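You operate a simulated robot arm through the tools that you are given. There is no shell and no other tool. Be economical: measure what you need, move in short steps, check, and stop when the job is done.

The job below is to be done with a simulated robot arm. You get a single attempt, and the scene is never put back.

## Task
Top the orange-stopper flask up to its ring at the white-cap tank and rock it even.
Fine: park the stopper in the holed block, back in before rocking; leave it in the rocker's middle cup, rocker off, tap shut. Set down upright: what you pick out.
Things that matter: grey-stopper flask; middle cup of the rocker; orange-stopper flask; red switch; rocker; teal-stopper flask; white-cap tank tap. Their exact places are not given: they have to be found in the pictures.

Only the result counts: the job must be done as asked and must still hold three seconds after the hand-in. Knocking over, shifting, dropping, spilling or breaking anything else fails it. A push-on lid holds only when it is set on centred and level and pressed home; a screw cap is set on level and turned clockwise until tight.

## Robot
A 7-joint arm with a two-finger parallel gripper on a trunk, on a base that drives. Base frame: it is fixed to the floor where the robot stands at the start and does not move with it; the origin is under the middle of the robot, x ahead of it, y to its left, z up. Lengths are in mm, angles in rad, forces in N, time in s.
With the tool pointing down near the work surface it reaches from about 140 to 820 mm from the robot's upright axis, wherever it stands. Its first joint turns from -2.897 to 2.897 rad. Places, roughly: grey-stopper flask, orange-stopper flask, teal-sto [2000, 0, 1250]; middle cup of the rocker [1700, 100, 900]; red switch [1600, 100, 900]; rocker [1700, 100, 900]; white-cap tank tap [1800, -100, 1300]. Payload 3.43 kg.
Tool frame: the origin (TCP) lies between the finger pads and is the grasp point; the fingertips stand 34 mm ahead of it; z points along the fingers, y is the line along which they close. Largest opening 128 mm; finger width 24, thickness 12; the body of the gripper, 48 by 130 mm, starts 96 mm behind the TCP.
Orientation is told as [roll, pitch, yaw] about the base's x, y, z axes, in that order, counted from this pose: with the fingers straight down and closing along the base's y, the tool's x points along the base's -x, its y along +y and its z along -z.

## Interface
- The arm moves only by the tool servo_tool. Its argument "commands" is one flat list of numbers, 6 for each row, row after row: the shift along the tool's x, y, z in mm, then the turn, a rotation vector about the tool's x, y, z in rad. In form: [tx, ty, tz, ax, ay, az, tx, ty, tz, ax, ay, az, ...]. A call has 1 to 12 rows; each row shifts and turns the commanded pose from where the row before left it, along the tool's axes as they then stand. "gripper" is the closure, from 0 (fully open) to 1 (shut), set as the call begins (left out, the last holds). A row lasts 0.2 s, in which the tool goes at most 50 mm and 0.15 rad; a call with a longer step from one row to the next is refused whole, and so is a gripper value outside its range. Where a pose cannot be reached the arm comes as near as it can. A force on the tool above 50 N (or 10 N above the force at the start of the call, whichever is more), or a blocked arm, ends the call early, and 0.2 s more pass. The fingers move at their own pace (about 153 mm/s each) and stop on an object; they squeeze with about 38 N. The grip force told is the motor's: it shows also when the fingers shut on nothing. Time passes only in rows, and 0.2 s behind the last, so rows that do not move let the fingers close. The reply holds the time, the measured pose of the TCP, the force on the tool along the base axes, the opening and the grip force, in the units named above and with some noise, with the torque about the TCP (base axes, N m) and any sound that the robot's microphone picked up, and new pictures: "pictures" is both (left out), scene, wrist or none.
- Cameras (640 x 400 px; columns grow to the right, rows downward): "scene" is now at [192.7, 11.5, 1580.9]; the picture's right is [0.14, -0.99, 0.00], its down [-0.41, -0.06, -0.91] and it looks along [0.90, 0.13, -0.42] (base axes); focal length 257 px, centre (320, 200). "wrist" rides on the gripper at [76, -11, -160] in the tool frame; the picture's right is [0.15, 0.99, 0.00], its down [-0.88, 0.13, -0.46] and it looks along [-0.45, 0.07, 0.89] (tool axes); focal length 234 px, centre (320, 200).
- roll_base(legs): drives the robot by 1 to 6 legs, each [ahead, turn to the left] in mm and rad, along the robot's own axes; the way and the turn of a leg run together, so that a leg with both is an arc; at most 1500 mm and 3.142 rad a leg. The arm and the cameras ride along, it lands a little off, and it stops where it bumps. It gives what a move gives, and a new picture of the scene camera.
- aim_head(pan, tilt): turns the head with the scene camera to pan (to the left, within 2.304 rad either way) and tilt (down, from -0.506 to 1.204), counted from straight ahead of the robot. It gives what a move gives, and a new picture of the scene camera.
- point_at(camera, pixels): for up to 12 pixels [column, row] of the newest picture of that camera ("zoom" is the newest enlarged one), the place [x, y, z] in the base frame of the surface seen there, good to about 2 mm, but the place of the scene camera against the robot may be out by one fixed shift of up to 12 mm in any direction. It takes no simulated time.
- zoom(camera, box): a new picture of the part [left, top, right, bottom] of that camera's present view, enlarged. It takes no simulated time.
- job_done(): hands the job in; it is judged then, once.

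Work in short steps. Measure before you move; look again where a grasp or a placing could have gone wrong, and mend it. You have 80 turns and 260 pictures in all, those below and enlarged ones among them. Open the gripper and draw the arm clear of the work before you hand the job in, unless the task says otherwise; then end with one line.

The tools are called by a JSON object that holds its "fn" and its "kwargs". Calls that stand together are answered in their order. servo_tool: Moves the arm, as the interface text tells. Its arguments: {"type":"object","properties":{"commands":{"type":"array","items":{"type":"number"}},"gripper":{"type":"number"},"pictures":{"type":"string","enum":["both","scene","wrist","none"]}},"required":["commands"]} The other tools are called the same way: roll_base (legs) drives the base; aim_head (pan, tilt) turns the head that bears the scene camera; point_at (camera, pixels) gives the place of the surface under pixels of a picture; zoom (camera, box) takes an enlarged picture of a part of a camera's view; job_done () hands the job in.

At the start:

```text
clock: 0.0
ee_pos: [534.4, 157.4, 1149.7]
tool_rot: [0.0, 0.0, -0.002]
ft_force: [0.4, -0.1, 0.4]
torque: [0.0, 0.02, -0.02]
grip_width: 128.1
gripper_force: 0.1
robot x, y, heading: [-0.1, 0.1, -0.001]
head pan, tilt: [0.138, 0.431]
```

scene: 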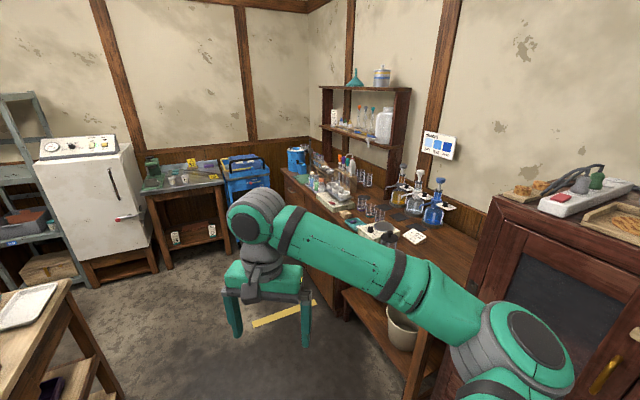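
wrist: 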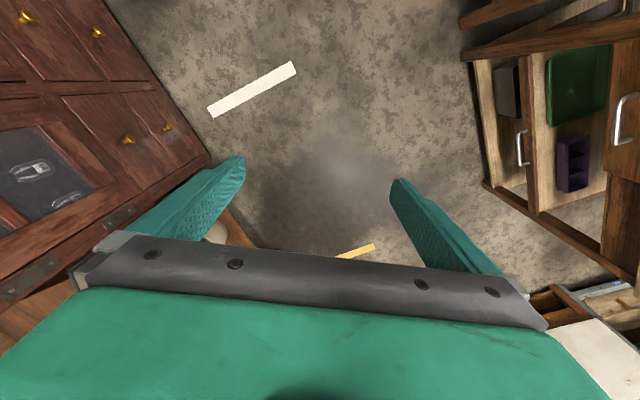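

The bench with shelf and flasks is around (300-450, 90-250). I zoom in on it to find the things.

{"fn": "zoom", "kwargs": {"camera": "scene", "box": [280, 60, 480, 185]}}

{"fn": "zoom", "kwargs": {"camera": "scene", "box": [290, 150, 470, 262]}}

```text
3.20 times, centred on (380, 122) of scene
```

zoom: 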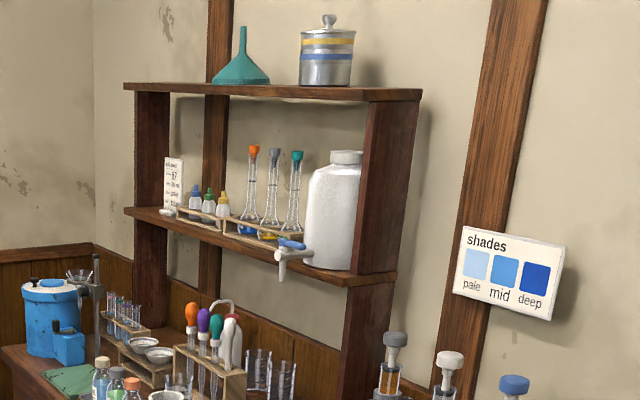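

```text
3.56 times, centred on (380, 206) of scene
```

zoom: 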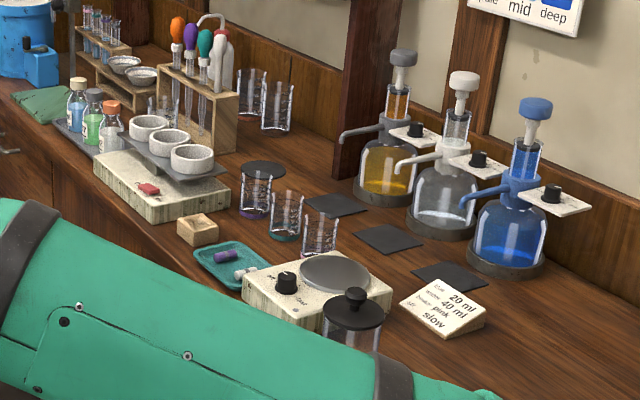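

I see the flasks in the shelf rack, the tank with a blue-lever tap, the rocker with three cups and the small holed block. I measure them.

{"fn": "point_at", "kwargs": {"camera": "zoom", "pixels": [[148, 188], [148, 126], [168, 140], [192, 155], [197, 222], [190, 235], [145, 205], [340, 60], [100, 175], [225, 190]]}}

{"fn": "zoom", "kwargs": {"camera": "scene", "box": [340, 95, 412, 150]}}

```text
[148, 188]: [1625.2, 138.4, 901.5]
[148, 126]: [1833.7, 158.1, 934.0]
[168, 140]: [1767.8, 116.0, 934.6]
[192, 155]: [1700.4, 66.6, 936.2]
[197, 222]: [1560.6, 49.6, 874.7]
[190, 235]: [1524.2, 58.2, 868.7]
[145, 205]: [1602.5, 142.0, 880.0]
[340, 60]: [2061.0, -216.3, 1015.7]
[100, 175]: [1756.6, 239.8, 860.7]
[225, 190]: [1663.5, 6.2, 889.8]
```

```text
7.27 times, centred on (376, 122) of scene
```

zoom: 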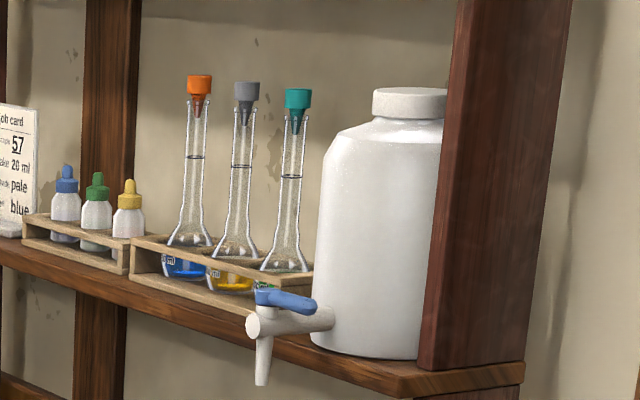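

Measure the flasks, tap and shelf.

{"fn": "point_at", "kwargs": {"camera": "zoom", "pixels": [[199, 88], [246, 92], [298, 98], [196, 160], [190, 265], [285, 302], [253, 325], [263, 375], [320, 318], [160, 285], [260, 345], [480, 372]]}}

{"fn": "aim_head", "kwargs": {"pan": -0.15, "tilt": 0.5}}

```text
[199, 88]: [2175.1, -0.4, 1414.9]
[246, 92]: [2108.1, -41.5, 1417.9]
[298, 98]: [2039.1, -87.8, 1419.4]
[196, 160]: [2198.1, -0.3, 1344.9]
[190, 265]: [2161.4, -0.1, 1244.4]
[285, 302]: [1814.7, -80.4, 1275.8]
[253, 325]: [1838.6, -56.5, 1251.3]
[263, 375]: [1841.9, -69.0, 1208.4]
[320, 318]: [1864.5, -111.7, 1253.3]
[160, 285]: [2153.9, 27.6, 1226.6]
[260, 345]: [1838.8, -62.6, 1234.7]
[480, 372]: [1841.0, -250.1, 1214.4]
```

```text
clock: 0.8
ee_pos: [534.7, 158.4, 1149.4]
tool_rot: [0.0, -0.001, -0.003]
ft_force: [-0.1, -0.6, 1.1]
torque: [-0.02, -0.01, -0.02]
grip_width: 127.8
gripper_force: 0.1
robot x, y, heading: [-4.4, 0.8, 0.001]
head pan, tilt: [-0.15, 0.499]
```

scene: 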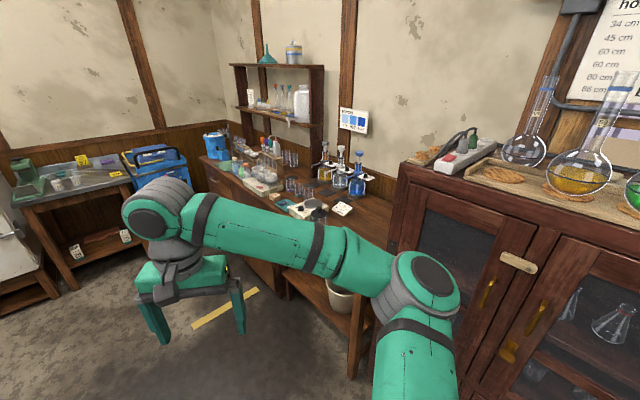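

I measure the bench's front edge, the yellow floor tape, and the dark round mat below the tap.

{"fn": "point_at", "kwargs": {"camera": "scene", "pixels": [[195, 325], [257, 291], [226, 308], [205, 172], [262, 258], [280, 270], [200, 158], [255, 285], [310, 255], [395, 195], [340, 300], [125, 255]]}}

{"fn": "zoom", "kwargs": {"camera": "scene", "box": [200, 120, 400, 245]}}

```text
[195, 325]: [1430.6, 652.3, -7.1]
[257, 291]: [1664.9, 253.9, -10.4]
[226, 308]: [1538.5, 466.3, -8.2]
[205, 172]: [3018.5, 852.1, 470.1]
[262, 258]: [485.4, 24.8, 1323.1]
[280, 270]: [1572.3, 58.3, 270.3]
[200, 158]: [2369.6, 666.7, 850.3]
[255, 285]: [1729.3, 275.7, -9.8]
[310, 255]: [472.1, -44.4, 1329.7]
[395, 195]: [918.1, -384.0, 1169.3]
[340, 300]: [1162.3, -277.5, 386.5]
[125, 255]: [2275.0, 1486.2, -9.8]
```

```text
3.20 times, centred on (300, 182) of scene
```

zoom: 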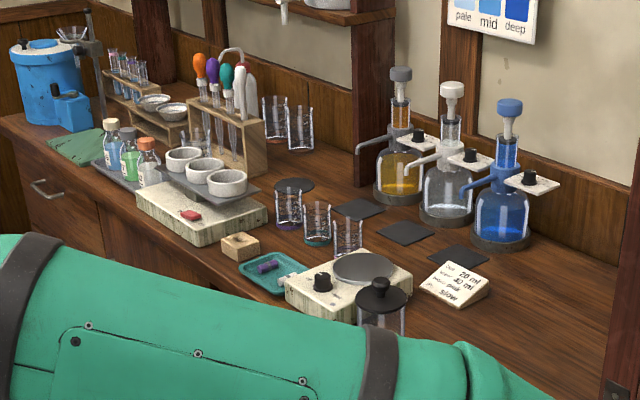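

Measure the round dark mat and bench edge points in this enlarged picture.

{"fn": "point_at", "kwargs": {"camera": "zoom", "pixels": [[293, 185], [360, 208], [20, 135], [215, 265], [190, 255], [240, 240], [190, 214], [289, 195], [320, 207], [185, 155], [205, 170], [228, 180]]}}

```text
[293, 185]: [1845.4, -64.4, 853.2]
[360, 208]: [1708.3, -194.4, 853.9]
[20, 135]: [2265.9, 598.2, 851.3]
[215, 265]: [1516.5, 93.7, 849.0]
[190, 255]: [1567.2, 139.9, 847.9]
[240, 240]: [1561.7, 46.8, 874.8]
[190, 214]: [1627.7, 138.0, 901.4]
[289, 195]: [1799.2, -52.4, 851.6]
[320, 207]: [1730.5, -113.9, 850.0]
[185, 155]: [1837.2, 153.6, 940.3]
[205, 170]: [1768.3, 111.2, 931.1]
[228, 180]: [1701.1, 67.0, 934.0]
```

The mat lies right under the spout, so the flask can stand there to be filled. Before driving I look left for clearance.

{"fn": "aim_head", "kwargs": {"pan": 0.6, "tilt": 0.75}}

```text
clock: 1.9
ee_pos: [535.0, 157.2, 1149.4]
tool_rot: [0.002, -0.001, -0.002]
ft_force: [0.5, 1.0, -0.6]
torque: [0.04, 0.01, 0.0]
grip_width: 128.0
gripper_force: 0.1
robot x, y, heading: [2.1, -1.9, 0.0]
head pan, tilt: [0.6, 0.75]
```

scene: 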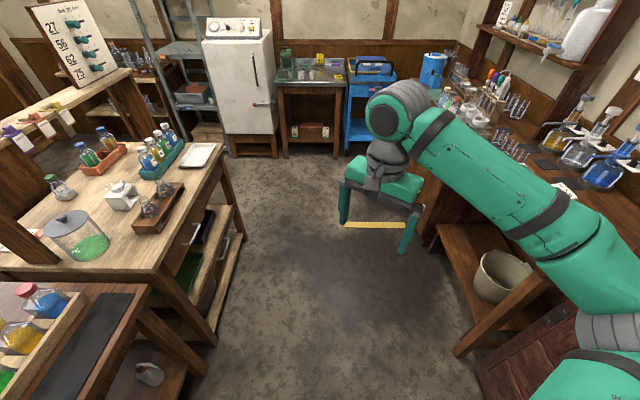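

Check where the aisle's two sides lie.

{"fn": "point_at", "kwargs": {"camera": "scene", "pixels": [[245, 220], [205, 340], [470, 345], [150, 345], [237, 215], [435, 235]]}}

```text
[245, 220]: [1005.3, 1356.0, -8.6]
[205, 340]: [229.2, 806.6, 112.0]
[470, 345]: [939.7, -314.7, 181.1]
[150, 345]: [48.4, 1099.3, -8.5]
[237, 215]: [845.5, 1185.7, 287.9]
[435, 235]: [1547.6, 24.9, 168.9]
```

The aisle is clear. I drive to about (1529, 548) and face the bench (heading -0.99).

{"fn": "roll_base", "kwargs": {"legs": [[0, 0.344], [1450, 0], [174, 0], [0, -1.335]]}}

{"fn": "aim_head", "kwargs": {"pan": 0.1, "tilt": 0.4}}

```text
clock: 14.1
ee_pos: [2013.3, 335.8, 1147.6]
tool_rot: [0.015, 0.021, -0.677]
ft_force: [-4.8, 0.5, 1.5]
torque: [0.06, 0.08, 0.24]
grip_width: 126.4
gripper_force: 0.0
robot x, y, heading: [1509.2, 553.7, -0.717]
head pan, tilt: [0.6, 0.75]
stopped in leg 4: the force on the tool passed its limit at 130 N (the readings are from after the stop); the commanded pose is now the measured one
```

scene: 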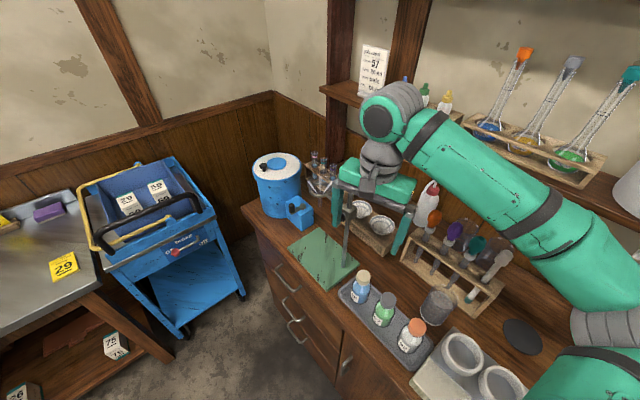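

```text
clock: 15.1
ee_pos: [2014.2, 335.9, 1148.2]
tool_rot: [0.017, 0.023, -0.676]
ft_force: [-7.8, 2.7, 1.0]
torque: [0.07, 0.25, 0.45]
grip_width: 126.5
gripper_force: 0.1
robot x, y, heading: [1509.4, 553.3, -0.719]
head pan, tilt: [0.099, 0.4]
```

scene: 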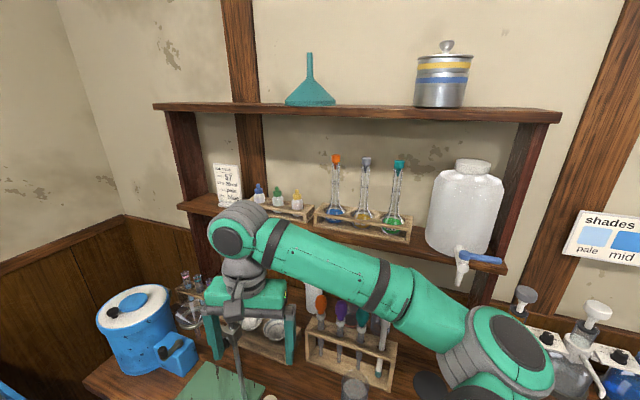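

The hand touched a tall stand. I look close before moving away.

{"fn": "zoom", "kwargs": {"camera": "scene", "box": [160, 270, 320, 400]}}

{"fn": "zoom", "kwargs": {"camera": "wrist", "box": [0, 0, 640, 400]}}

```text
3.08 times, centred on (240, 335) of scene
```

zoom: 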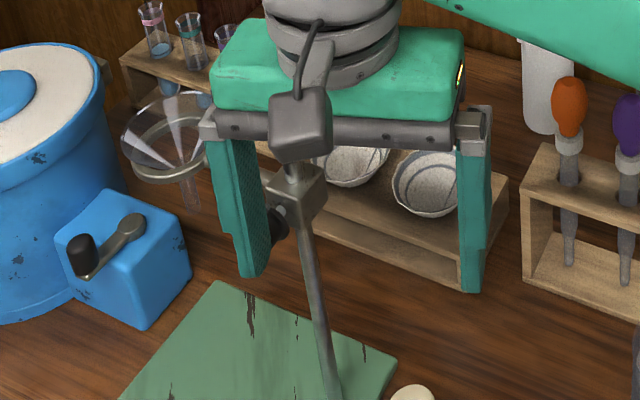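

```text
1.00 times, centred on (320, 200) of wrist (not enlarged: the box is as wide or as high as the picture)
```

zoom: 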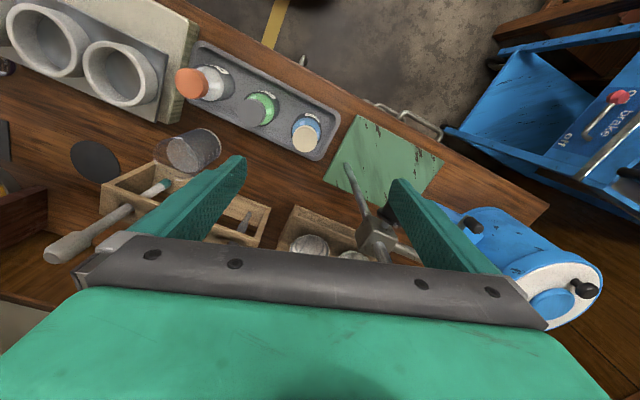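

The left finger pressed against the retort stand's pole. I back out the way I came by turning left a little.

{"fn": "roll_base", "kwargs": {"legs": [[0, 0.25]]}}

{"fn": "aim_head", "kwargs": {"pan": 0.1, "tilt": 0.6}}

```text
clock: 16.4
ee_pos: [2052.5, 470.3, 1148.9]
tool_rot: [0.016, 0.02, -0.422]
ft_force: [0.4, -0.9, 0.6]
torque: [0.02, -0.01, 0.01]
grip_width: 127.9
gripper_force: 0.1
robot x, y, heading: [1512.1, 553.6, -0.462]
head pan, tilt: [0.099, 0.4]
```

scene: 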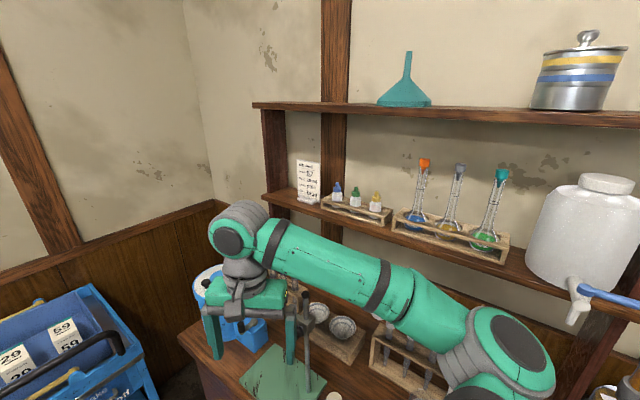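

```text
clock: 17.1
ee_pos: [2053.6, 472.2, 1148.4]
tool_rot: [0.016, 0.021, -0.422]
ft_force: [-0.5, -0.4, 0.0]
torque: [-0.01, 0.01, 0.01]
grip_width: 128.0
gripper_force: 0.0
robot x, y, heading: [1511.3, 553.3, -0.461]
head pan, tilt: [0.099, 0.6]
```

scene: 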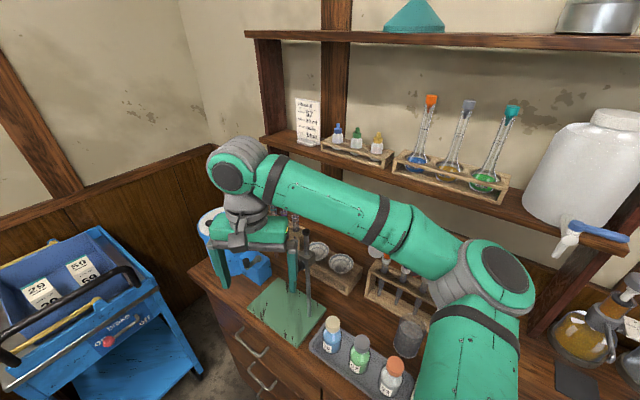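

Free now, stand still upright. I raise the hand straight up 200 mm, then draw it back 130 mm.

{"fn": "servo_tool", "kwargs": {"commands": [0, 0, -40, 0, 0, 0, 0, 0, -40, 0, 0, 0, 0, 0, -40, 0, 0, 0, 0, 0, -40, 0, 0, 0, 0, 0, -40, 0, 0, 0, 40, 0, 0, 0, 0, 0, 40, 0, 0, 0, 0, 0, 40, 0, 0, 0, 0, 0], "pictures": "scene"}}

```text
clock: 18.9
ee_pos: [1948.0, 515.6, 1354.0]
tool_rot: [0.015, 0.021, -0.423]
ft_force: [0.2, -0.5, -0.3]
torque: [0.02, 0.04, -0.01]
grip_width: 127.9
gripper_force: 0.1
robot x, y, heading: [1509.3, 554.1, -0.462]
head pan, tilt: [0.099, 0.6]
```

scene: 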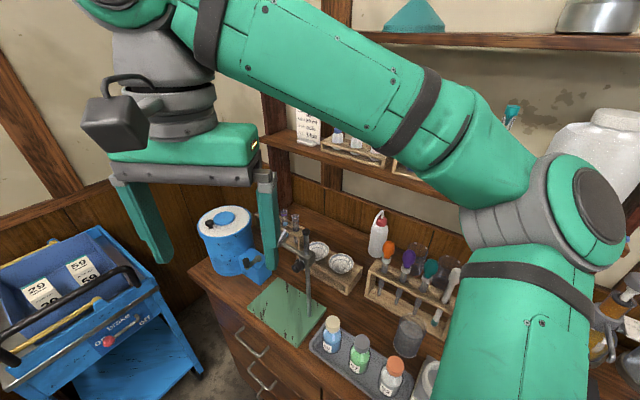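

Now turn to face the bench.

{"fn": "roll_base", "kwargs": {"legs": [[0, -0.53]]}}

{"fn": "aim_head", "kwargs": {"pan": 0.0, "tilt": 0.45}}

```text
clock: 21.0
ee_pos: [1868.2, 298.6, 1352.9]
tool_rot: [0.015, 0.019, -0.951]
ft_force: [0.5, -0.2, -0.6]
torque: [-0.01, 0.03, 0.0]
grip_width: 128.1
gripper_force: 0.0
robot x, y, heading: [1510.3, 552.9, -0.994]
head pan, tilt: [0.099, 0.6]
```

scene: 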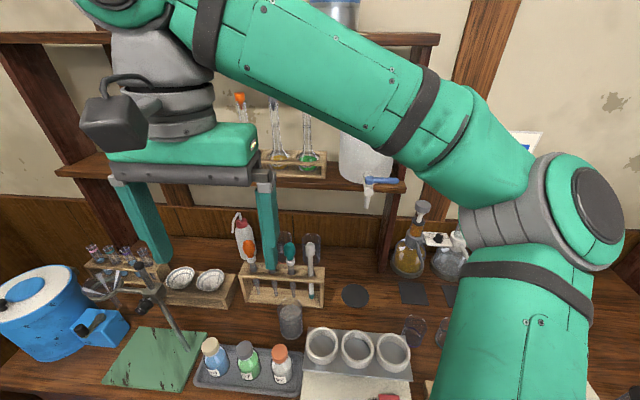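

```text
clock: 21.7
ee_pos: [1867.6, 298.9, 1352.8]
tool_rot: [0.017, 0.02, -0.953]
ft_force: [0.5, 0.1, 0.2]
torque: [-0.02, 0.02, -0.02]
grip_width: 127.9
gripper_force: 0.0
robot x, y, heading: [1508.6, 552.3, -0.999]
head pan, tilt: [0.0, 0.45]
```

scene: 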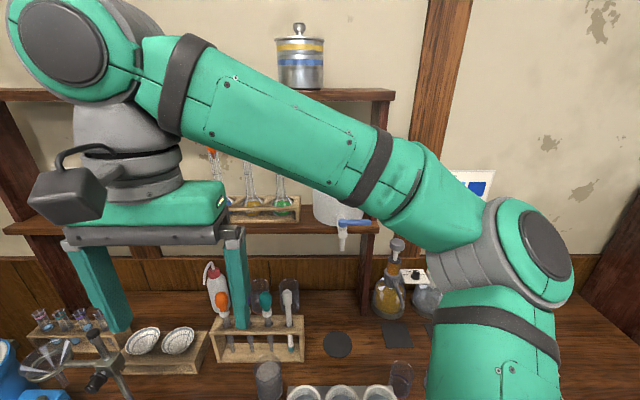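

I advance 150 mm and tilt the tool forward (1.0 rad) to face the shelf, so the wrist camera sees the flasks.

{"fn": "servo_tool", "kwargs": {"commands": [-50, 0, 0, 0, 0, 0.04, -50, 0, 0, 0, 0, 0, -40, 0, 0, 0, 0, 0, 0, 0, 0, 0, -0.14, 0, 0, 0, 0, 0, -0.14, 0, 0, 0, 0, 0, -0.14, 0, 0, 0, 0, 0, -0.14, 0, 0, 0, 0, 0, -0.14, 0, 0, 0, 0, 0, -0.14, 0, 0, 0, 0, 0, -0.14, 0]}}

```text
clock: 23.9
ee_pos: [1946.4, 183.9, 1349.4]
tool_rot: [0.029, -0.962, -1.018]
ft_force: [0.2, -0.1, 0.8]
torque: [-0.01, -0.01, 0.0]
grip_width: 127.9
gripper_force: 0.1
robot x, y, heading: [1508.9, 550.6, -0.998]
head pan, tilt: [0.0, 0.45]
```

scene: 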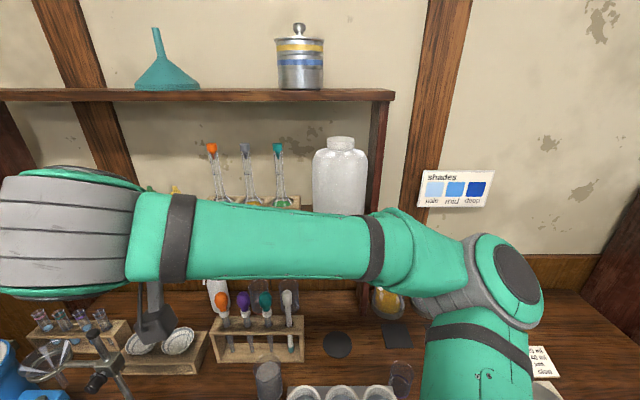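
wrist: 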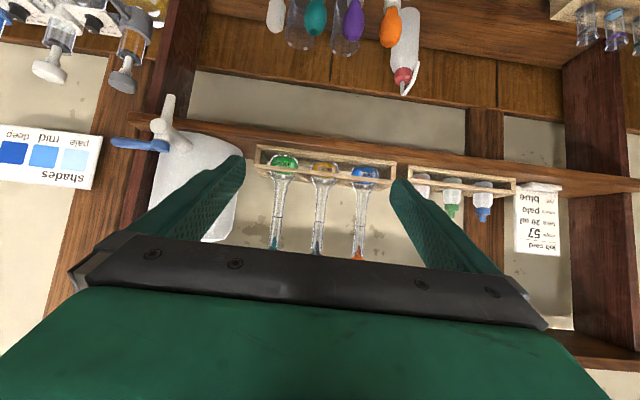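

Reached well. I measure the flasks through the wrist camera, enlarged.

{"fn": "zoom", "kwargs": {"camera": "wrist", "box": [240, 130, 420, 270]}}

{"fn": "zoom", "kwargs": {"camera": "scene", "box": [180, 120, 380, 245]}}

```text
2.86 times, centred on (330, 200) of wrist
```

zoom: 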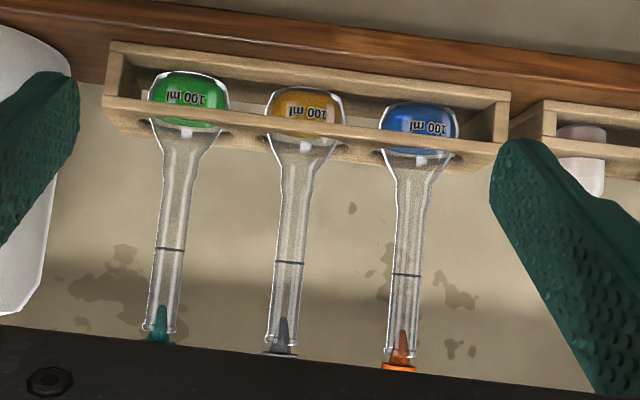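

```text
3.20 times, centred on (280, 182) of scene
```

zoom: 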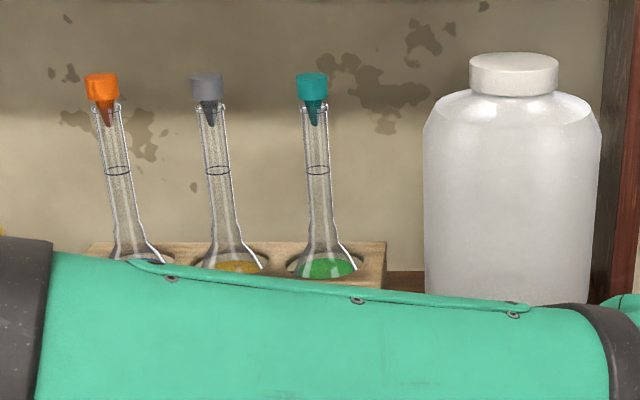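

Measure stoppers, necks, rings from both views to also get the scene camera's shift.

{"fn": "point_at", "kwargs": {"camera": "zoom", "pixels": [[102, 85], [207, 86], [312, 85], [102, 98], [118, 172], [310, 172], [240, 250], [372, 275], [118, 110]]}}

{"fn": "point_at", "kwargs": {"camera": "wrist", "pixels": [[359, 227], [358, 256], [355, 200], [321, 223], [277, 218], [365, 173], [325, 150], [400, 168], [160, 98], [158, 127], [125, 142], [165, 143]]}}

{"fn": "point_at", "kwargs": {"camera": "scene", "pixels": [[212, 148], [245, 148], [278, 148], [337, 342], [90, 97], [385, 97]]}}

```text
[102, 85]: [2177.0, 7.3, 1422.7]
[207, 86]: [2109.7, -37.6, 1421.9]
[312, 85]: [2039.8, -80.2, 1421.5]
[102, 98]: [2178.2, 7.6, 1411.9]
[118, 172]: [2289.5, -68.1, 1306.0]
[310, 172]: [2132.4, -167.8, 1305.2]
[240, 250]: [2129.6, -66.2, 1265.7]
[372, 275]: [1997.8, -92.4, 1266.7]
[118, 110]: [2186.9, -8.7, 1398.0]
```

```text
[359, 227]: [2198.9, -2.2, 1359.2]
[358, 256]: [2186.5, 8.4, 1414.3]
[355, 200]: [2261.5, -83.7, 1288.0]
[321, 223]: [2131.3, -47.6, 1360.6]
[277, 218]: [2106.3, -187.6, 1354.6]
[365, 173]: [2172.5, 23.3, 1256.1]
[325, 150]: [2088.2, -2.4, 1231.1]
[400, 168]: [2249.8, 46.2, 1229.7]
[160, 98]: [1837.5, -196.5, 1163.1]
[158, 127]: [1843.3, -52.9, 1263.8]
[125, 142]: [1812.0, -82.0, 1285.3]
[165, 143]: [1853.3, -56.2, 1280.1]
```

```text
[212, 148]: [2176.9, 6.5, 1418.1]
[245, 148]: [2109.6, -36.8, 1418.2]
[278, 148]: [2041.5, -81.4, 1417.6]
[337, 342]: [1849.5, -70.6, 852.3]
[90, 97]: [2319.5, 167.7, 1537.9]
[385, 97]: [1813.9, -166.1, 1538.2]
```

Stopper at about (2180, 5, 1418). I level the tool to ~15° below horizontal, narrow the opening to ~70 mm (grey flask is 80 mm away) and move in front of the orange stopper.

{"fn": "servo_tool", "kwargs": {"commands": [0, 0, 0, -0.013, -0.117, -0.003, 0, 0, 0, -0.013, -0.117, -0.003, 0, 0, 0, 0, -0.117, 0, -23.4, 20, 33, 0, 0, 0, -23.4, 20, 33, 0, 0, 0, -23.4, 20, 33, 0, 0, 0, -23.4, 20, 33, 0, 0, 0, -23.4, 20, 20, 0, 0, 0], "gripper": 0.45}}

```text
clock: 25.7
ee_pos: [2127.2, 93.4, 1427.9]
tool_rot: [0.085, -1.309, -1.05]
ft_force: [-0.9, 0.0, 0.6]
torque: [0.05, -0.03, 0.04]
grip_width: 70.5
gripper_force: 0.2
robot x, y, heading: [1511.1, 548.9, -0.998]
head pan, tilt: [0.0, 0.45]
```

scene: 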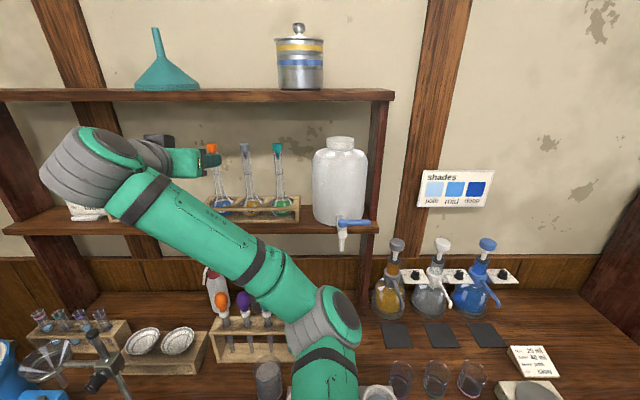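
wrist: 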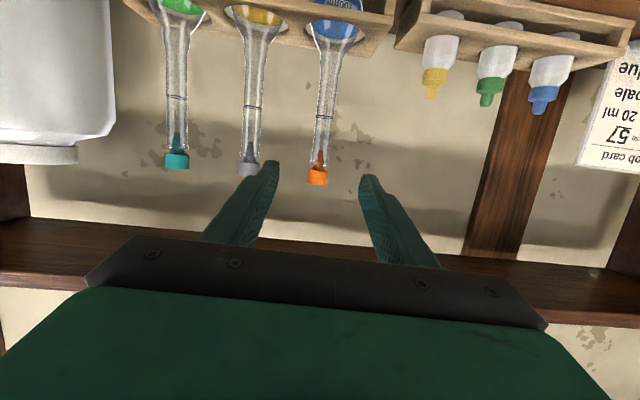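

The orange stopper sits between the fingers at wrist (318,176). Measure it.

{"fn": "zoom", "kwargs": {"camera": "wrist", "box": [230, 70, 400, 200]}}

{"fn": "point_at", "kwargs": {"camera": "wrist", "pixels": [[317, 176], [311, 176], [324, 177], [318, 183], [318, 171], [249, 168], [176, 161], [323, 117]]}}

```text
3.08 times, centred on (315, 135) of wrist
```

zoom: 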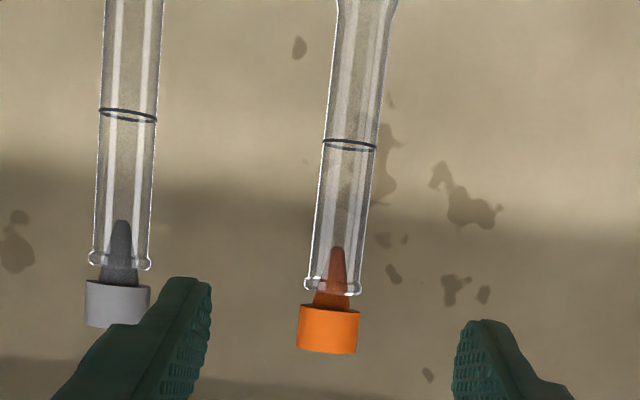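

```text
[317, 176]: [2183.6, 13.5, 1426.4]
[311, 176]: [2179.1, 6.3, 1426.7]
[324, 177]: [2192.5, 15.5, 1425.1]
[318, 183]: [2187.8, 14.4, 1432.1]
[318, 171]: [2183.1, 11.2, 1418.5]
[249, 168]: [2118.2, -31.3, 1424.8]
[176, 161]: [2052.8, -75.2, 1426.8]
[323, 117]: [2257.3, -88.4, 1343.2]
```

I advance about 100 mm so that the orange cap lies between the pads, a little high on the cap.

{"fn": "servo_tool", "kwargs": {"commands": [-9.5, 0.7, 31.6, 0, 0, 0, -9.5, 0.7, 31.6, 0, 0, 0, -9.4, 0.7, 31.7, 0, 0, 0]}}

```text
clock: 26.5
ee_pos: [2184.2, 12.4, 1428.4]
tool_rot: [0.087, -1.308, -1.05]
ft_force: [0.5, 0.7, 0.8]
torque: [0.0, -0.01, -0.02]
grip_width: 70.6
gripper_force: 0.1
robot x, y, heading: [1511.7, 556.1, -0.992]
head pan, tilt: [0.0, 0.45]
```

scene: 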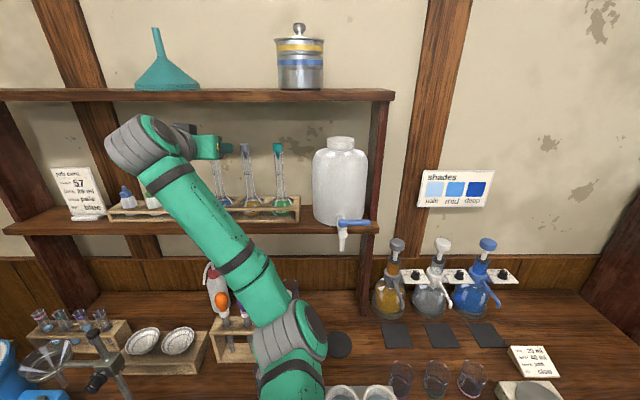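
wrist: 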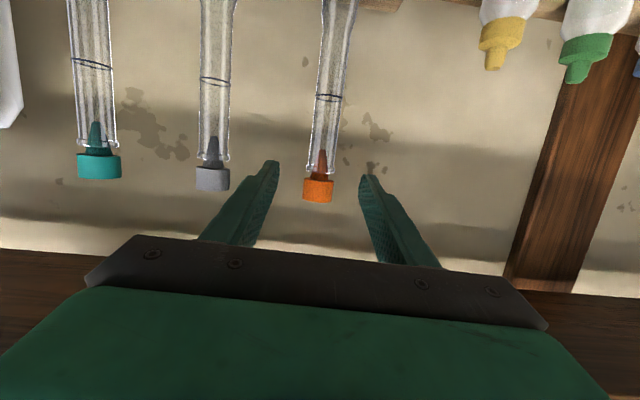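

Check the stopper's place against the TCP once more.

{"fn": "point_at", "kwargs": {"camera": "wrist", "pixels": [[318, 188], [305, 187], [332, 189], [318, 198], [319, 182], [330, 130], [272, 170], [366, 182]]}}

```text
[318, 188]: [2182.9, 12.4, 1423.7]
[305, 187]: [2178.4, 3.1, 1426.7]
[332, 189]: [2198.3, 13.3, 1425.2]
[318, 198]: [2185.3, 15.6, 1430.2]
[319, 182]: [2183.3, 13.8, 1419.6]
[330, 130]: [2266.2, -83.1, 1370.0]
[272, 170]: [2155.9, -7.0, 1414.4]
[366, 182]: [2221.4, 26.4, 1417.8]
```

The cap lies centred between the pads. Raise 3 mm and close.

{"fn": "servo_tool", "kwargs": {"commands": [-2.9, 1, -0.8, 0, 0, 0], "pictures": "none"}}

{"fn": "servo_tool", "kwargs": {"commands": [0, 0, 0, 0, 0, 0, 0, 0, 0, 0, 0, 0, 0, 0, 0, 0, 0, 0], "gripper": 0.95, "pictures": "wrist"}}

```text
clock: 26.9
ee_pos: [2186.4, 13.1, 1431.2]
tool_rot: [0.086, -1.309, -1.052]
ft_force: [0.7, 0.1, 0.3]
torque: [0.01, -0.02, 0.03]
grip_width: 70.2
gripper_force: 0.0
robot x, y, heading: [1508.8, 552.4, -0.991]
head pan, tilt: [0.0, 0.45]
```

```text
clock: 27.7
ee_pos: [2186.4, 13.6, 1430.7]
tool_rot: [0.087, -1.309, -1.051]
ft_force: [-0.2, -0.4, 0.4]
torque: [-0.01, 0.02, -0.01]
grip_width: 18.3
gripper_force: 38.1
robot x, y, heading: [1510.7, 561.3, -0.998]
head pan, tilt: [0.0, 0.45]
```

wrist: 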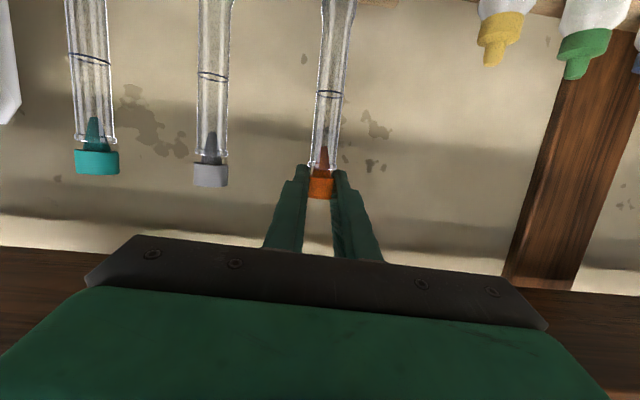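

Gripped (18 mm, 38 N). Pull straight up 35 mm in small steps.

{"fn": "servo_tool", "kwargs": {"commands": [-4.8, 0.1, -1.3, 0, 0, 0, -4.8, 0.1, -1.3, 0, 0, 0, -4.8, 0.1, -1.3, 0, 0, 0, -4.8, 0.1, -1.3, 0, 0, 0, -4.8, 0.1, -1.3, 0, 0, 0, -4.8, 0.1, -1.3, 0, 0, 0, -4.8, 0.1, -1.3, 0, 0, 0], "pictures": "wrist"}}

```text
clock: 29.3
ee_pos: [2186.3, 14.6, 1466.8]
tool_rot: [0.088, -1.307, -1.051]
ft_force: [1.1, 1.0, 0.1]
torque: [0.0, 0.01, 0.01]
grip_width: 18.5
gripper_force: 37.8
robot x, y, heading: [1509.7, 551.5, -0.99]
head pan, tilt: [0.0, 0.45]
```

wrist: 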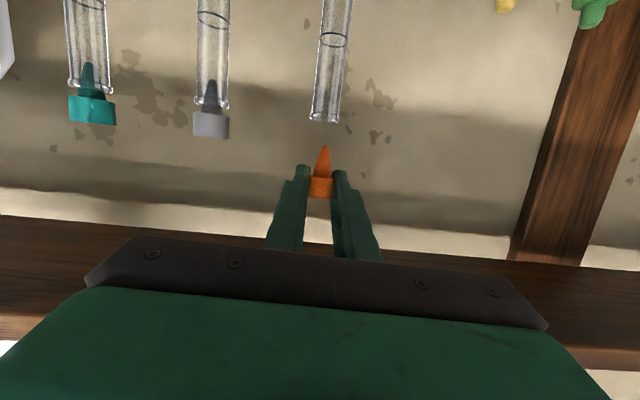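

The stopper is out. Withdraw 300 mm at this height.

{"fn": "servo_tool", "kwargs": {"commands": [12.5, 1.2, -46, 0, 0, 0, 12.5, 1.2, -46, 0, 0, 0, 12.5, 1.2, -46, 0, 0, 0, 12.5, 1.2, -46, 0, 0, 0, 12.5, 1.2, -46, 0, 0, 0, 12.5, 1.2, -46, 0, 0, 0], "pictures": "none"}}

{"fn": "servo_tool", "kwargs": {"commands": [-0.7, -45, -1.2, 0, 0, 0, -0.7, -45, -1.2, 0, 0, 0, -0.7, -45, -1.2, 0, 0, 0, -0.7, -45, -1.2, 0, 0, 0, -0.7, -45, -1.2, 0, 0, 0, -0.7, -45, -1.2, 0, 0, 0, -0.7, -45, -1.2, 0, 0, 0, -0.7, -45, -1.2, 0, 0, 0, -0.7, -45, -1.2, 0, 0, 0, -0.7, -45, -1.2, 0, 0, 0, -0.7, -45, -1.2, 0, 0, 0], "pictures": "both"}}

```text
clock: 30.7
ee_pos: [2029.9, 251.9, 1464.7]
tool_rot: [0.086, -1.306, -1.052]
ft_force: [0.5, -0.8, 0.5]
torque: [0.03, -0.01, 0.06]
grip_width: 18.0
gripper_force: 38.5
robot x, y, heading: [1510.7, 558.1, -0.997]
head pan, tilt: [0.0, 0.45]
```

```text
clock: 33.1
ee_pos: [1616.8, -18.3, 1464.9]
tool_rot: [0.082, -1.309, -1.046]
ft_force: [0.4, -0.3, -0.7]
torque: [0.02, 0.03, -0.08]
grip_width: 17.9
gripper_force: 38.1
robot x, y, heading: [1510.8, 556.6, -0.995]
head pan, tilt: [0.0, 0.45]
```

scene: 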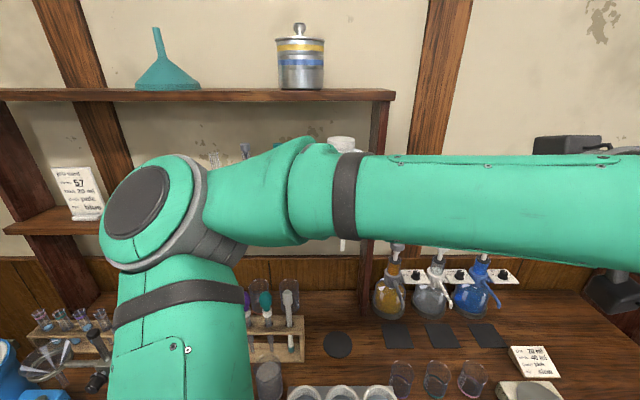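
wrist: 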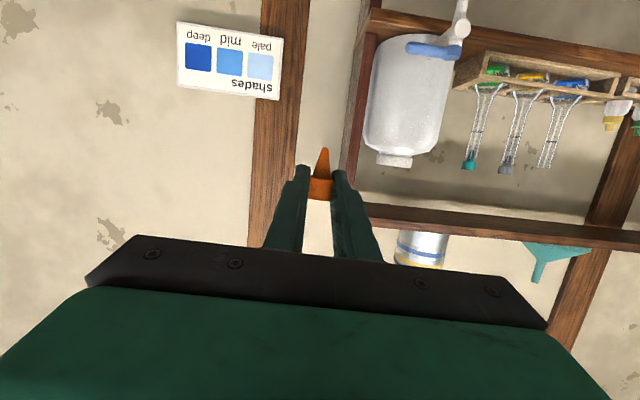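

Now draw back a little and go down in front of the block at z ≈ 1010, and aim the head there.

{"fn": "servo_tool", "kwargs": {"commands": [47.5, -0.6, -3.8, 0, 0, 0, 47.5, -0.6, -3.8, 0, 0, 0, 47.5, -0.6, -3.8, 0, 0, 0, 47.5, -0.6, -3.8, 0, 0, 0, 47.5, -0.6, -3.8, 0, 0, 0, 47.5, -0.6, -3.8, 0, 0, 0, 47.5, -0.6, -3.8, 0, 0, 0, 47.5, -0.6, -3.8, 0, 0, 0, 47.5, -0.6, -3.8, 0, 0, 0, 47.5, -0.6, -3.8, 0, 0, 0], "pictures": "wrist"}}

{"fn": "aim_head", "kwargs": {"pan": -0.5, "tilt": 0.95}}

```text
clock: 35.3
ee_pos: [1517.8, 46.4, 1025.0]
tool_rot: [0.093, -1.306, -1.055]
ft_force: [-0.4, 0.1, 0.0]
torque: [-0.02, 0.0, -0.01]
grip_width: 19.5
gripper_force: 38.2
out of reach, approached as far as the arm can: row 4, 5, 6, 7, 8, 10
robot x, y, heading: [1511.3, 553.4, -0.995]
head pan, tilt: [0.0, 0.45]
```

wrist: 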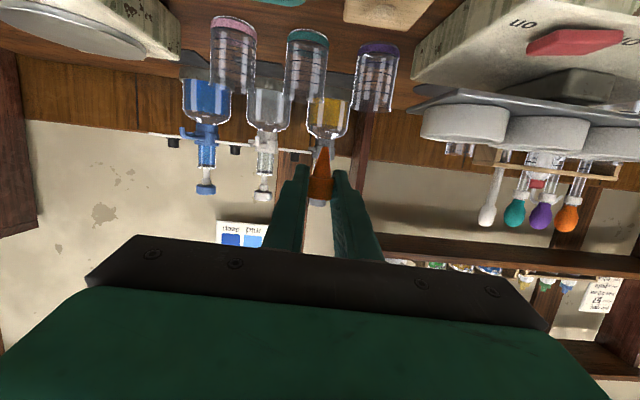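

```text
clock: 36.2
ee_pos: [1518.7, 46.6, 1024.4]
tool_rot: [0.098, -1.307, -1.062]
ft_force: [0.3, -0.5, -0.4]
torque: [-0.05, 0.01, 0.01]
grip_width: 20.4
gripper_force: 38.0
robot x, y, heading: [1508.7, 555.1, -0.996]
head pan, tilt: [-0.499, 0.949]
```

scene: 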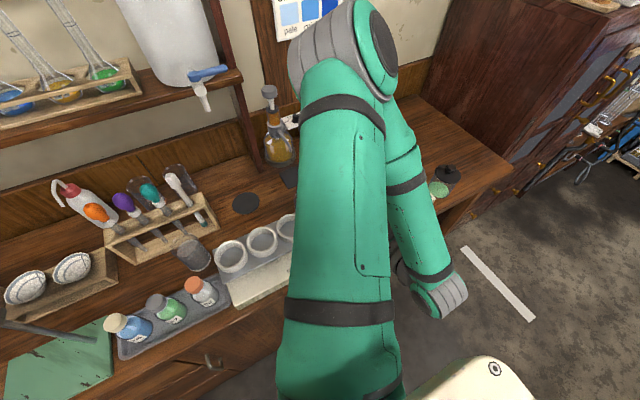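

Cramped so near. I look closer at the stopper in the fingers.

{"fn": "zoom", "kwargs": {"camera": "wrist", "box": [260, 120, 380, 220]}}

```text
4.00 times, centred on (320, 170) of wrist
```

zoom: 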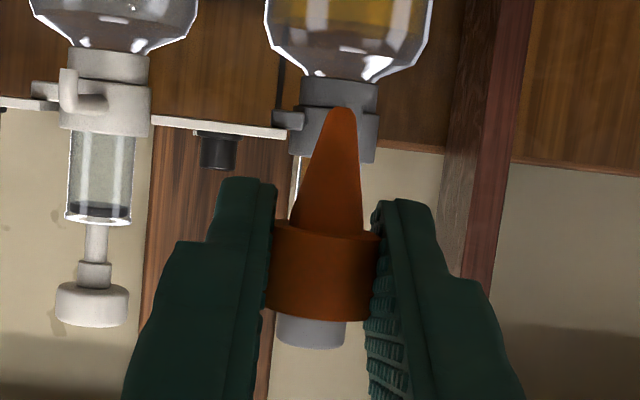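

Stopper held fine. I back the base 180 mm to give the arm room.

{"fn": "roll_base", "kwargs": {"legs": [[-180, 0]]}}

{"fn": "servo_tool", "kwargs": {"commands": [-12, 0, 45, 0, 0, 0, -12, 0, 45, 0, 0, 0, 0, 0, 0, 0, 0, 0], "pictures": "both"}}

```text
clock: 37.8
ee_pos: [1417.7, 198.2, 1024.4]
tool_rot: [0.095, -1.305, -1.064]
ft_force: [0.6, -0.2, -0.4]
torque: [-0.02, -0.01, 0.03]
grip_width: 20.5
gripper_force: 37.7
robot x, y, heading: [1413.1, 706.1, -1.003]
head pan, tilt: [-0.499, 0.949]
```

scene: 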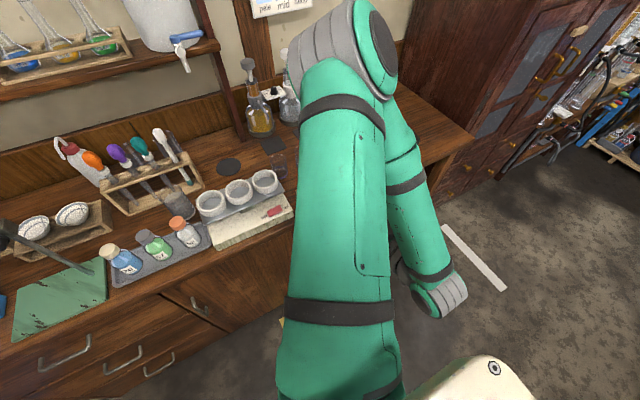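

```text
clock: 38.5
ee_pos: [1474.2, 121.6, 1024.5]
tool_rot: [0.096, -1.306, -1.06]
ft_force: [-0.4, 0.2, 0.0]
torque: [-0.04, 0.02, -0.06]
grip_width: 20.8
gripper_force: 38.1
robot x, y, heading: [1414.1, 705.6, -0.996]
head pan, tilt: [-0.499, 0.949]
```

scene: 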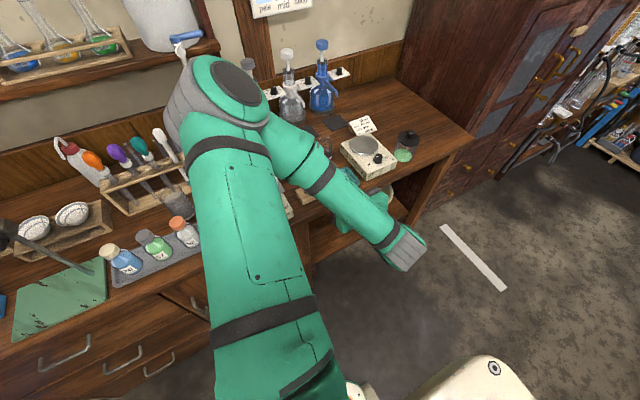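
wrist: 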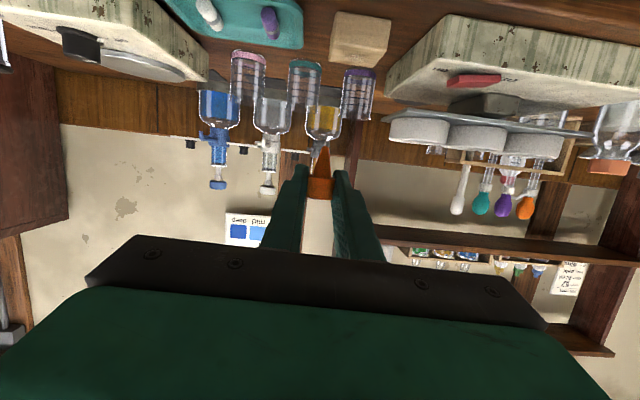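

Block now in view at wrist (360,38). I zoom on the stopper and the block.

{"fn": "zoom", "kwargs": {"camera": "wrist", "box": [260, 120, 380, 220]}}

{"fn": "zoom", "kwargs": {"camera": "wrist", "box": [280, 0, 500, 137]}}

{"fn": "point_at", "kwargs": {"camera": "wrist", "pixels": [[320, 188], [311, 188], [329, 188], [322, 165], [322, 152], [338, 14], [388, 18], [332, 60], [386, 65], [360, 40], [475, 80]]}}

```text
4.00 times, centred on (320, 170) of wrist
```

zoom: 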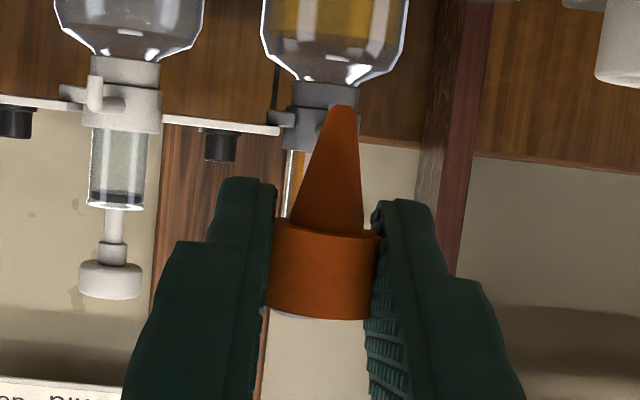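

```text
2.91 times, centred on (390, 68) of wrist
```

zoom: 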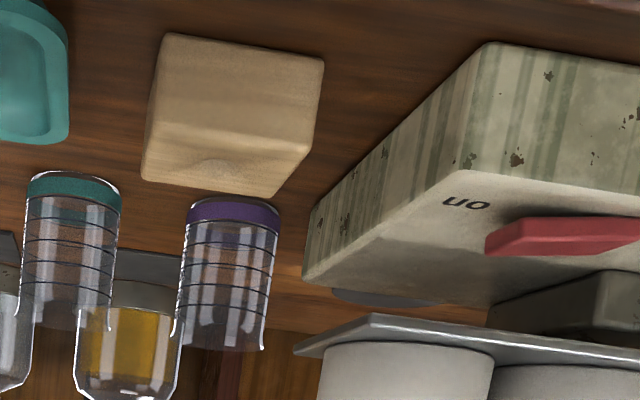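

```text
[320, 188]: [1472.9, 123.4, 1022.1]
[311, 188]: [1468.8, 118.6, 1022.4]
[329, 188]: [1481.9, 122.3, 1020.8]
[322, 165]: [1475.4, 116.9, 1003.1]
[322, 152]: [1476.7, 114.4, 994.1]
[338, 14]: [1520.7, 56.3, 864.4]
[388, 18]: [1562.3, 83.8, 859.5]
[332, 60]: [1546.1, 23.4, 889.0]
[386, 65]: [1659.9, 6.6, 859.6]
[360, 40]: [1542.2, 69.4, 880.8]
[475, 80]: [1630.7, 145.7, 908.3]
```

Measure the block's top and hole in the enlarged picture.

{"fn": "point_at", "kwargs": {"camera": "zoom", "pixels": [[170, 40], [318, 65], [150, 130], [305, 145], [146, 178], [272, 193], [215, 165], [200, 172], [240, 185], [225, 130], [180, 182], [215, 180]]}}

```text
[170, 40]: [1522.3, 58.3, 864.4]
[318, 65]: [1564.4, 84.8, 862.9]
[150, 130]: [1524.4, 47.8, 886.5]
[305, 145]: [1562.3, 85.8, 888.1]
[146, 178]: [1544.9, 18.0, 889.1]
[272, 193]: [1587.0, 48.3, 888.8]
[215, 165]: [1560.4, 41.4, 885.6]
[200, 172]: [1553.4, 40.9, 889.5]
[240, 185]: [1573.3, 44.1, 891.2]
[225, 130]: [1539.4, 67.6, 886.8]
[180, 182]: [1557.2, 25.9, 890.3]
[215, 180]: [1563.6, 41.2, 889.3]
```

I tilt the tool down 0.8 rad so the wrist camera looks onto the block's top.

{"fn": "servo_tool", "kwargs": {"commands": [0, 0, 0, 0, 0.134, 0, 0, 0, 0, 0, 0.134, 0, 0, 0, 0, 0, 0.134, 0, 0, 0, 0, 0, 0.134, 0, 0, 0, 0, 0, 0.134, 0, 0, 0, 0, 0, 0.134, 0], "pictures": "wrist"}}

{"fn": "zoom", "kwargs": {"camera": "wrist", "box": [260, 70, 420, 170]}}

```text
clock: 40.0
ee_pos: [1470.9, 122.6, 1024.4]
tool_rot: [0.029, -0.498, -0.982]
ft_force: [-0.7, 0.3, -0.1]
torque: [0.01, -0.02, -0.03]
grip_width: 20.5
gripper_force: 38.1
robot x, y, heading: [1411.6, 709.1, -1.001]
head pan, tilt: [-0.499, 0.949]
```

wrist: 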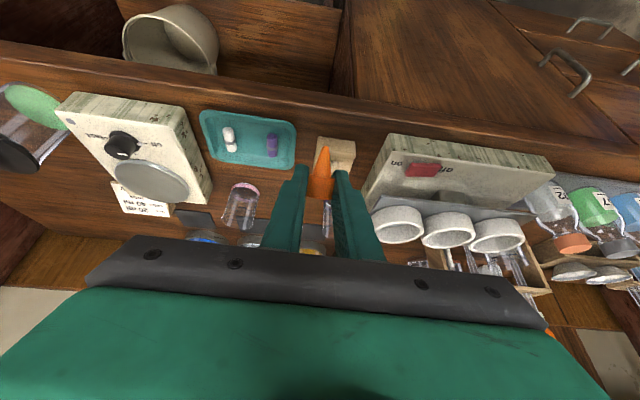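

```text
4.00 times, centred on (340, 120) of wrist
```

zoom: 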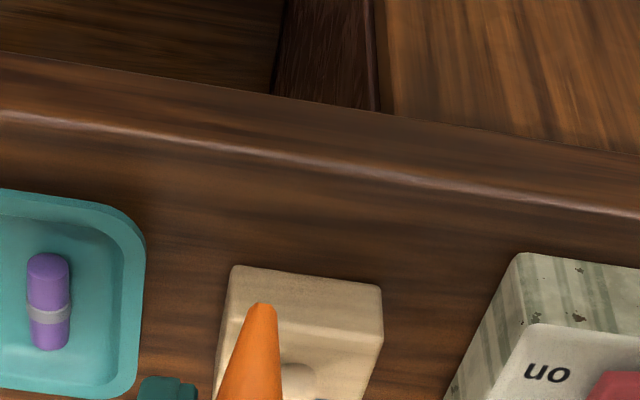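

The stopper hides the hole; shift sideways 50 mm and look again.

{"fn": "servo_tool", "kwargs": {"commands": [0, -25, 0, 0, 0, 0, 0, -25, 0, 0, 0, 0], "pictures": "wrist"}}

{"fn": "zoom", "kwargs": {"camera": "wrist", "box": [300, 110, 428, 190]}}

```text
clock: 40.5
ee_pos: [1429.3, 94.1, 1023.8]
tool_rot: [0.031, -0.501, -0.983]
ft_force: [0.0, 0.6, 0.6]
torque: [-0.02, 0.03, -0.02]
grip_width: 20.7
gripper_force: 37.8
robot x, y, heading: [1410.9, 709.8, -1.0]
head pan, tilt: [-0.499, 0.949]
```

wrist: 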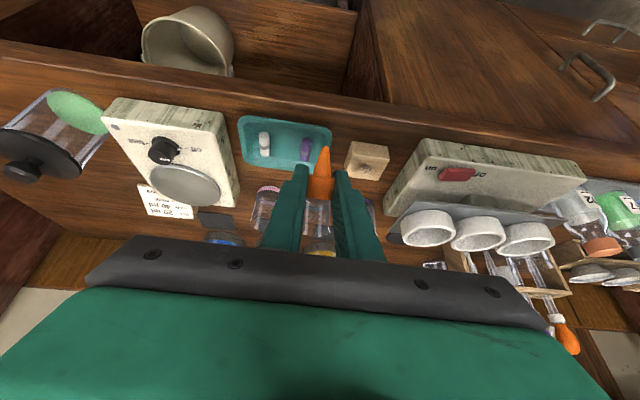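

```text
5.00 times, centred on (364, 150) of wrist
```

zoom: 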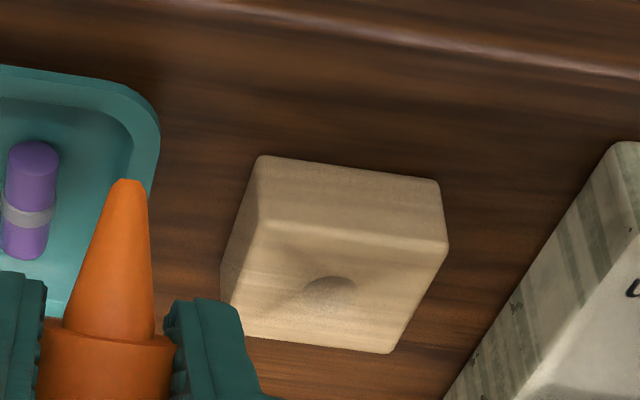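

Hole now seen at zoom (330,292). Measure.

{"fn": "point_at", "kwargs": {"camera": "zoom", "pixels": [[330, 292], [298, 292], [360, 292], [330, 270], [330, 310], [258, 225], [440, 248], [235, 335], [388, 350], [350, 180], [330, 330]]}}

{"fn": "point_at", "kwargs": {"camera": "wrist", "pixels": [[323, 180], [322, 165], [323, 152], [456, 173], [427, 225], [477, 232], [527, 238]]}}

```text
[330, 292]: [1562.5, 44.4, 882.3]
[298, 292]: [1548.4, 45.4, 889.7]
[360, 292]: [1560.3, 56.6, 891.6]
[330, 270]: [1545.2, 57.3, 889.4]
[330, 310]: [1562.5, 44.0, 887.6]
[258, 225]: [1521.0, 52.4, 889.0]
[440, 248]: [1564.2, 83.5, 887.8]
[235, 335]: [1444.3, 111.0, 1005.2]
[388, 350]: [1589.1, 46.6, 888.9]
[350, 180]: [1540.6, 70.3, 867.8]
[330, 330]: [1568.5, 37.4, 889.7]
```

```text
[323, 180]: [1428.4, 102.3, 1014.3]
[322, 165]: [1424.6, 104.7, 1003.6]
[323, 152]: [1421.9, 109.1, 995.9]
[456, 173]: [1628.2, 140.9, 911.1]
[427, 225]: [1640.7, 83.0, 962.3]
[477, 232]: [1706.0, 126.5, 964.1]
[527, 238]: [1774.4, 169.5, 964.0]
```

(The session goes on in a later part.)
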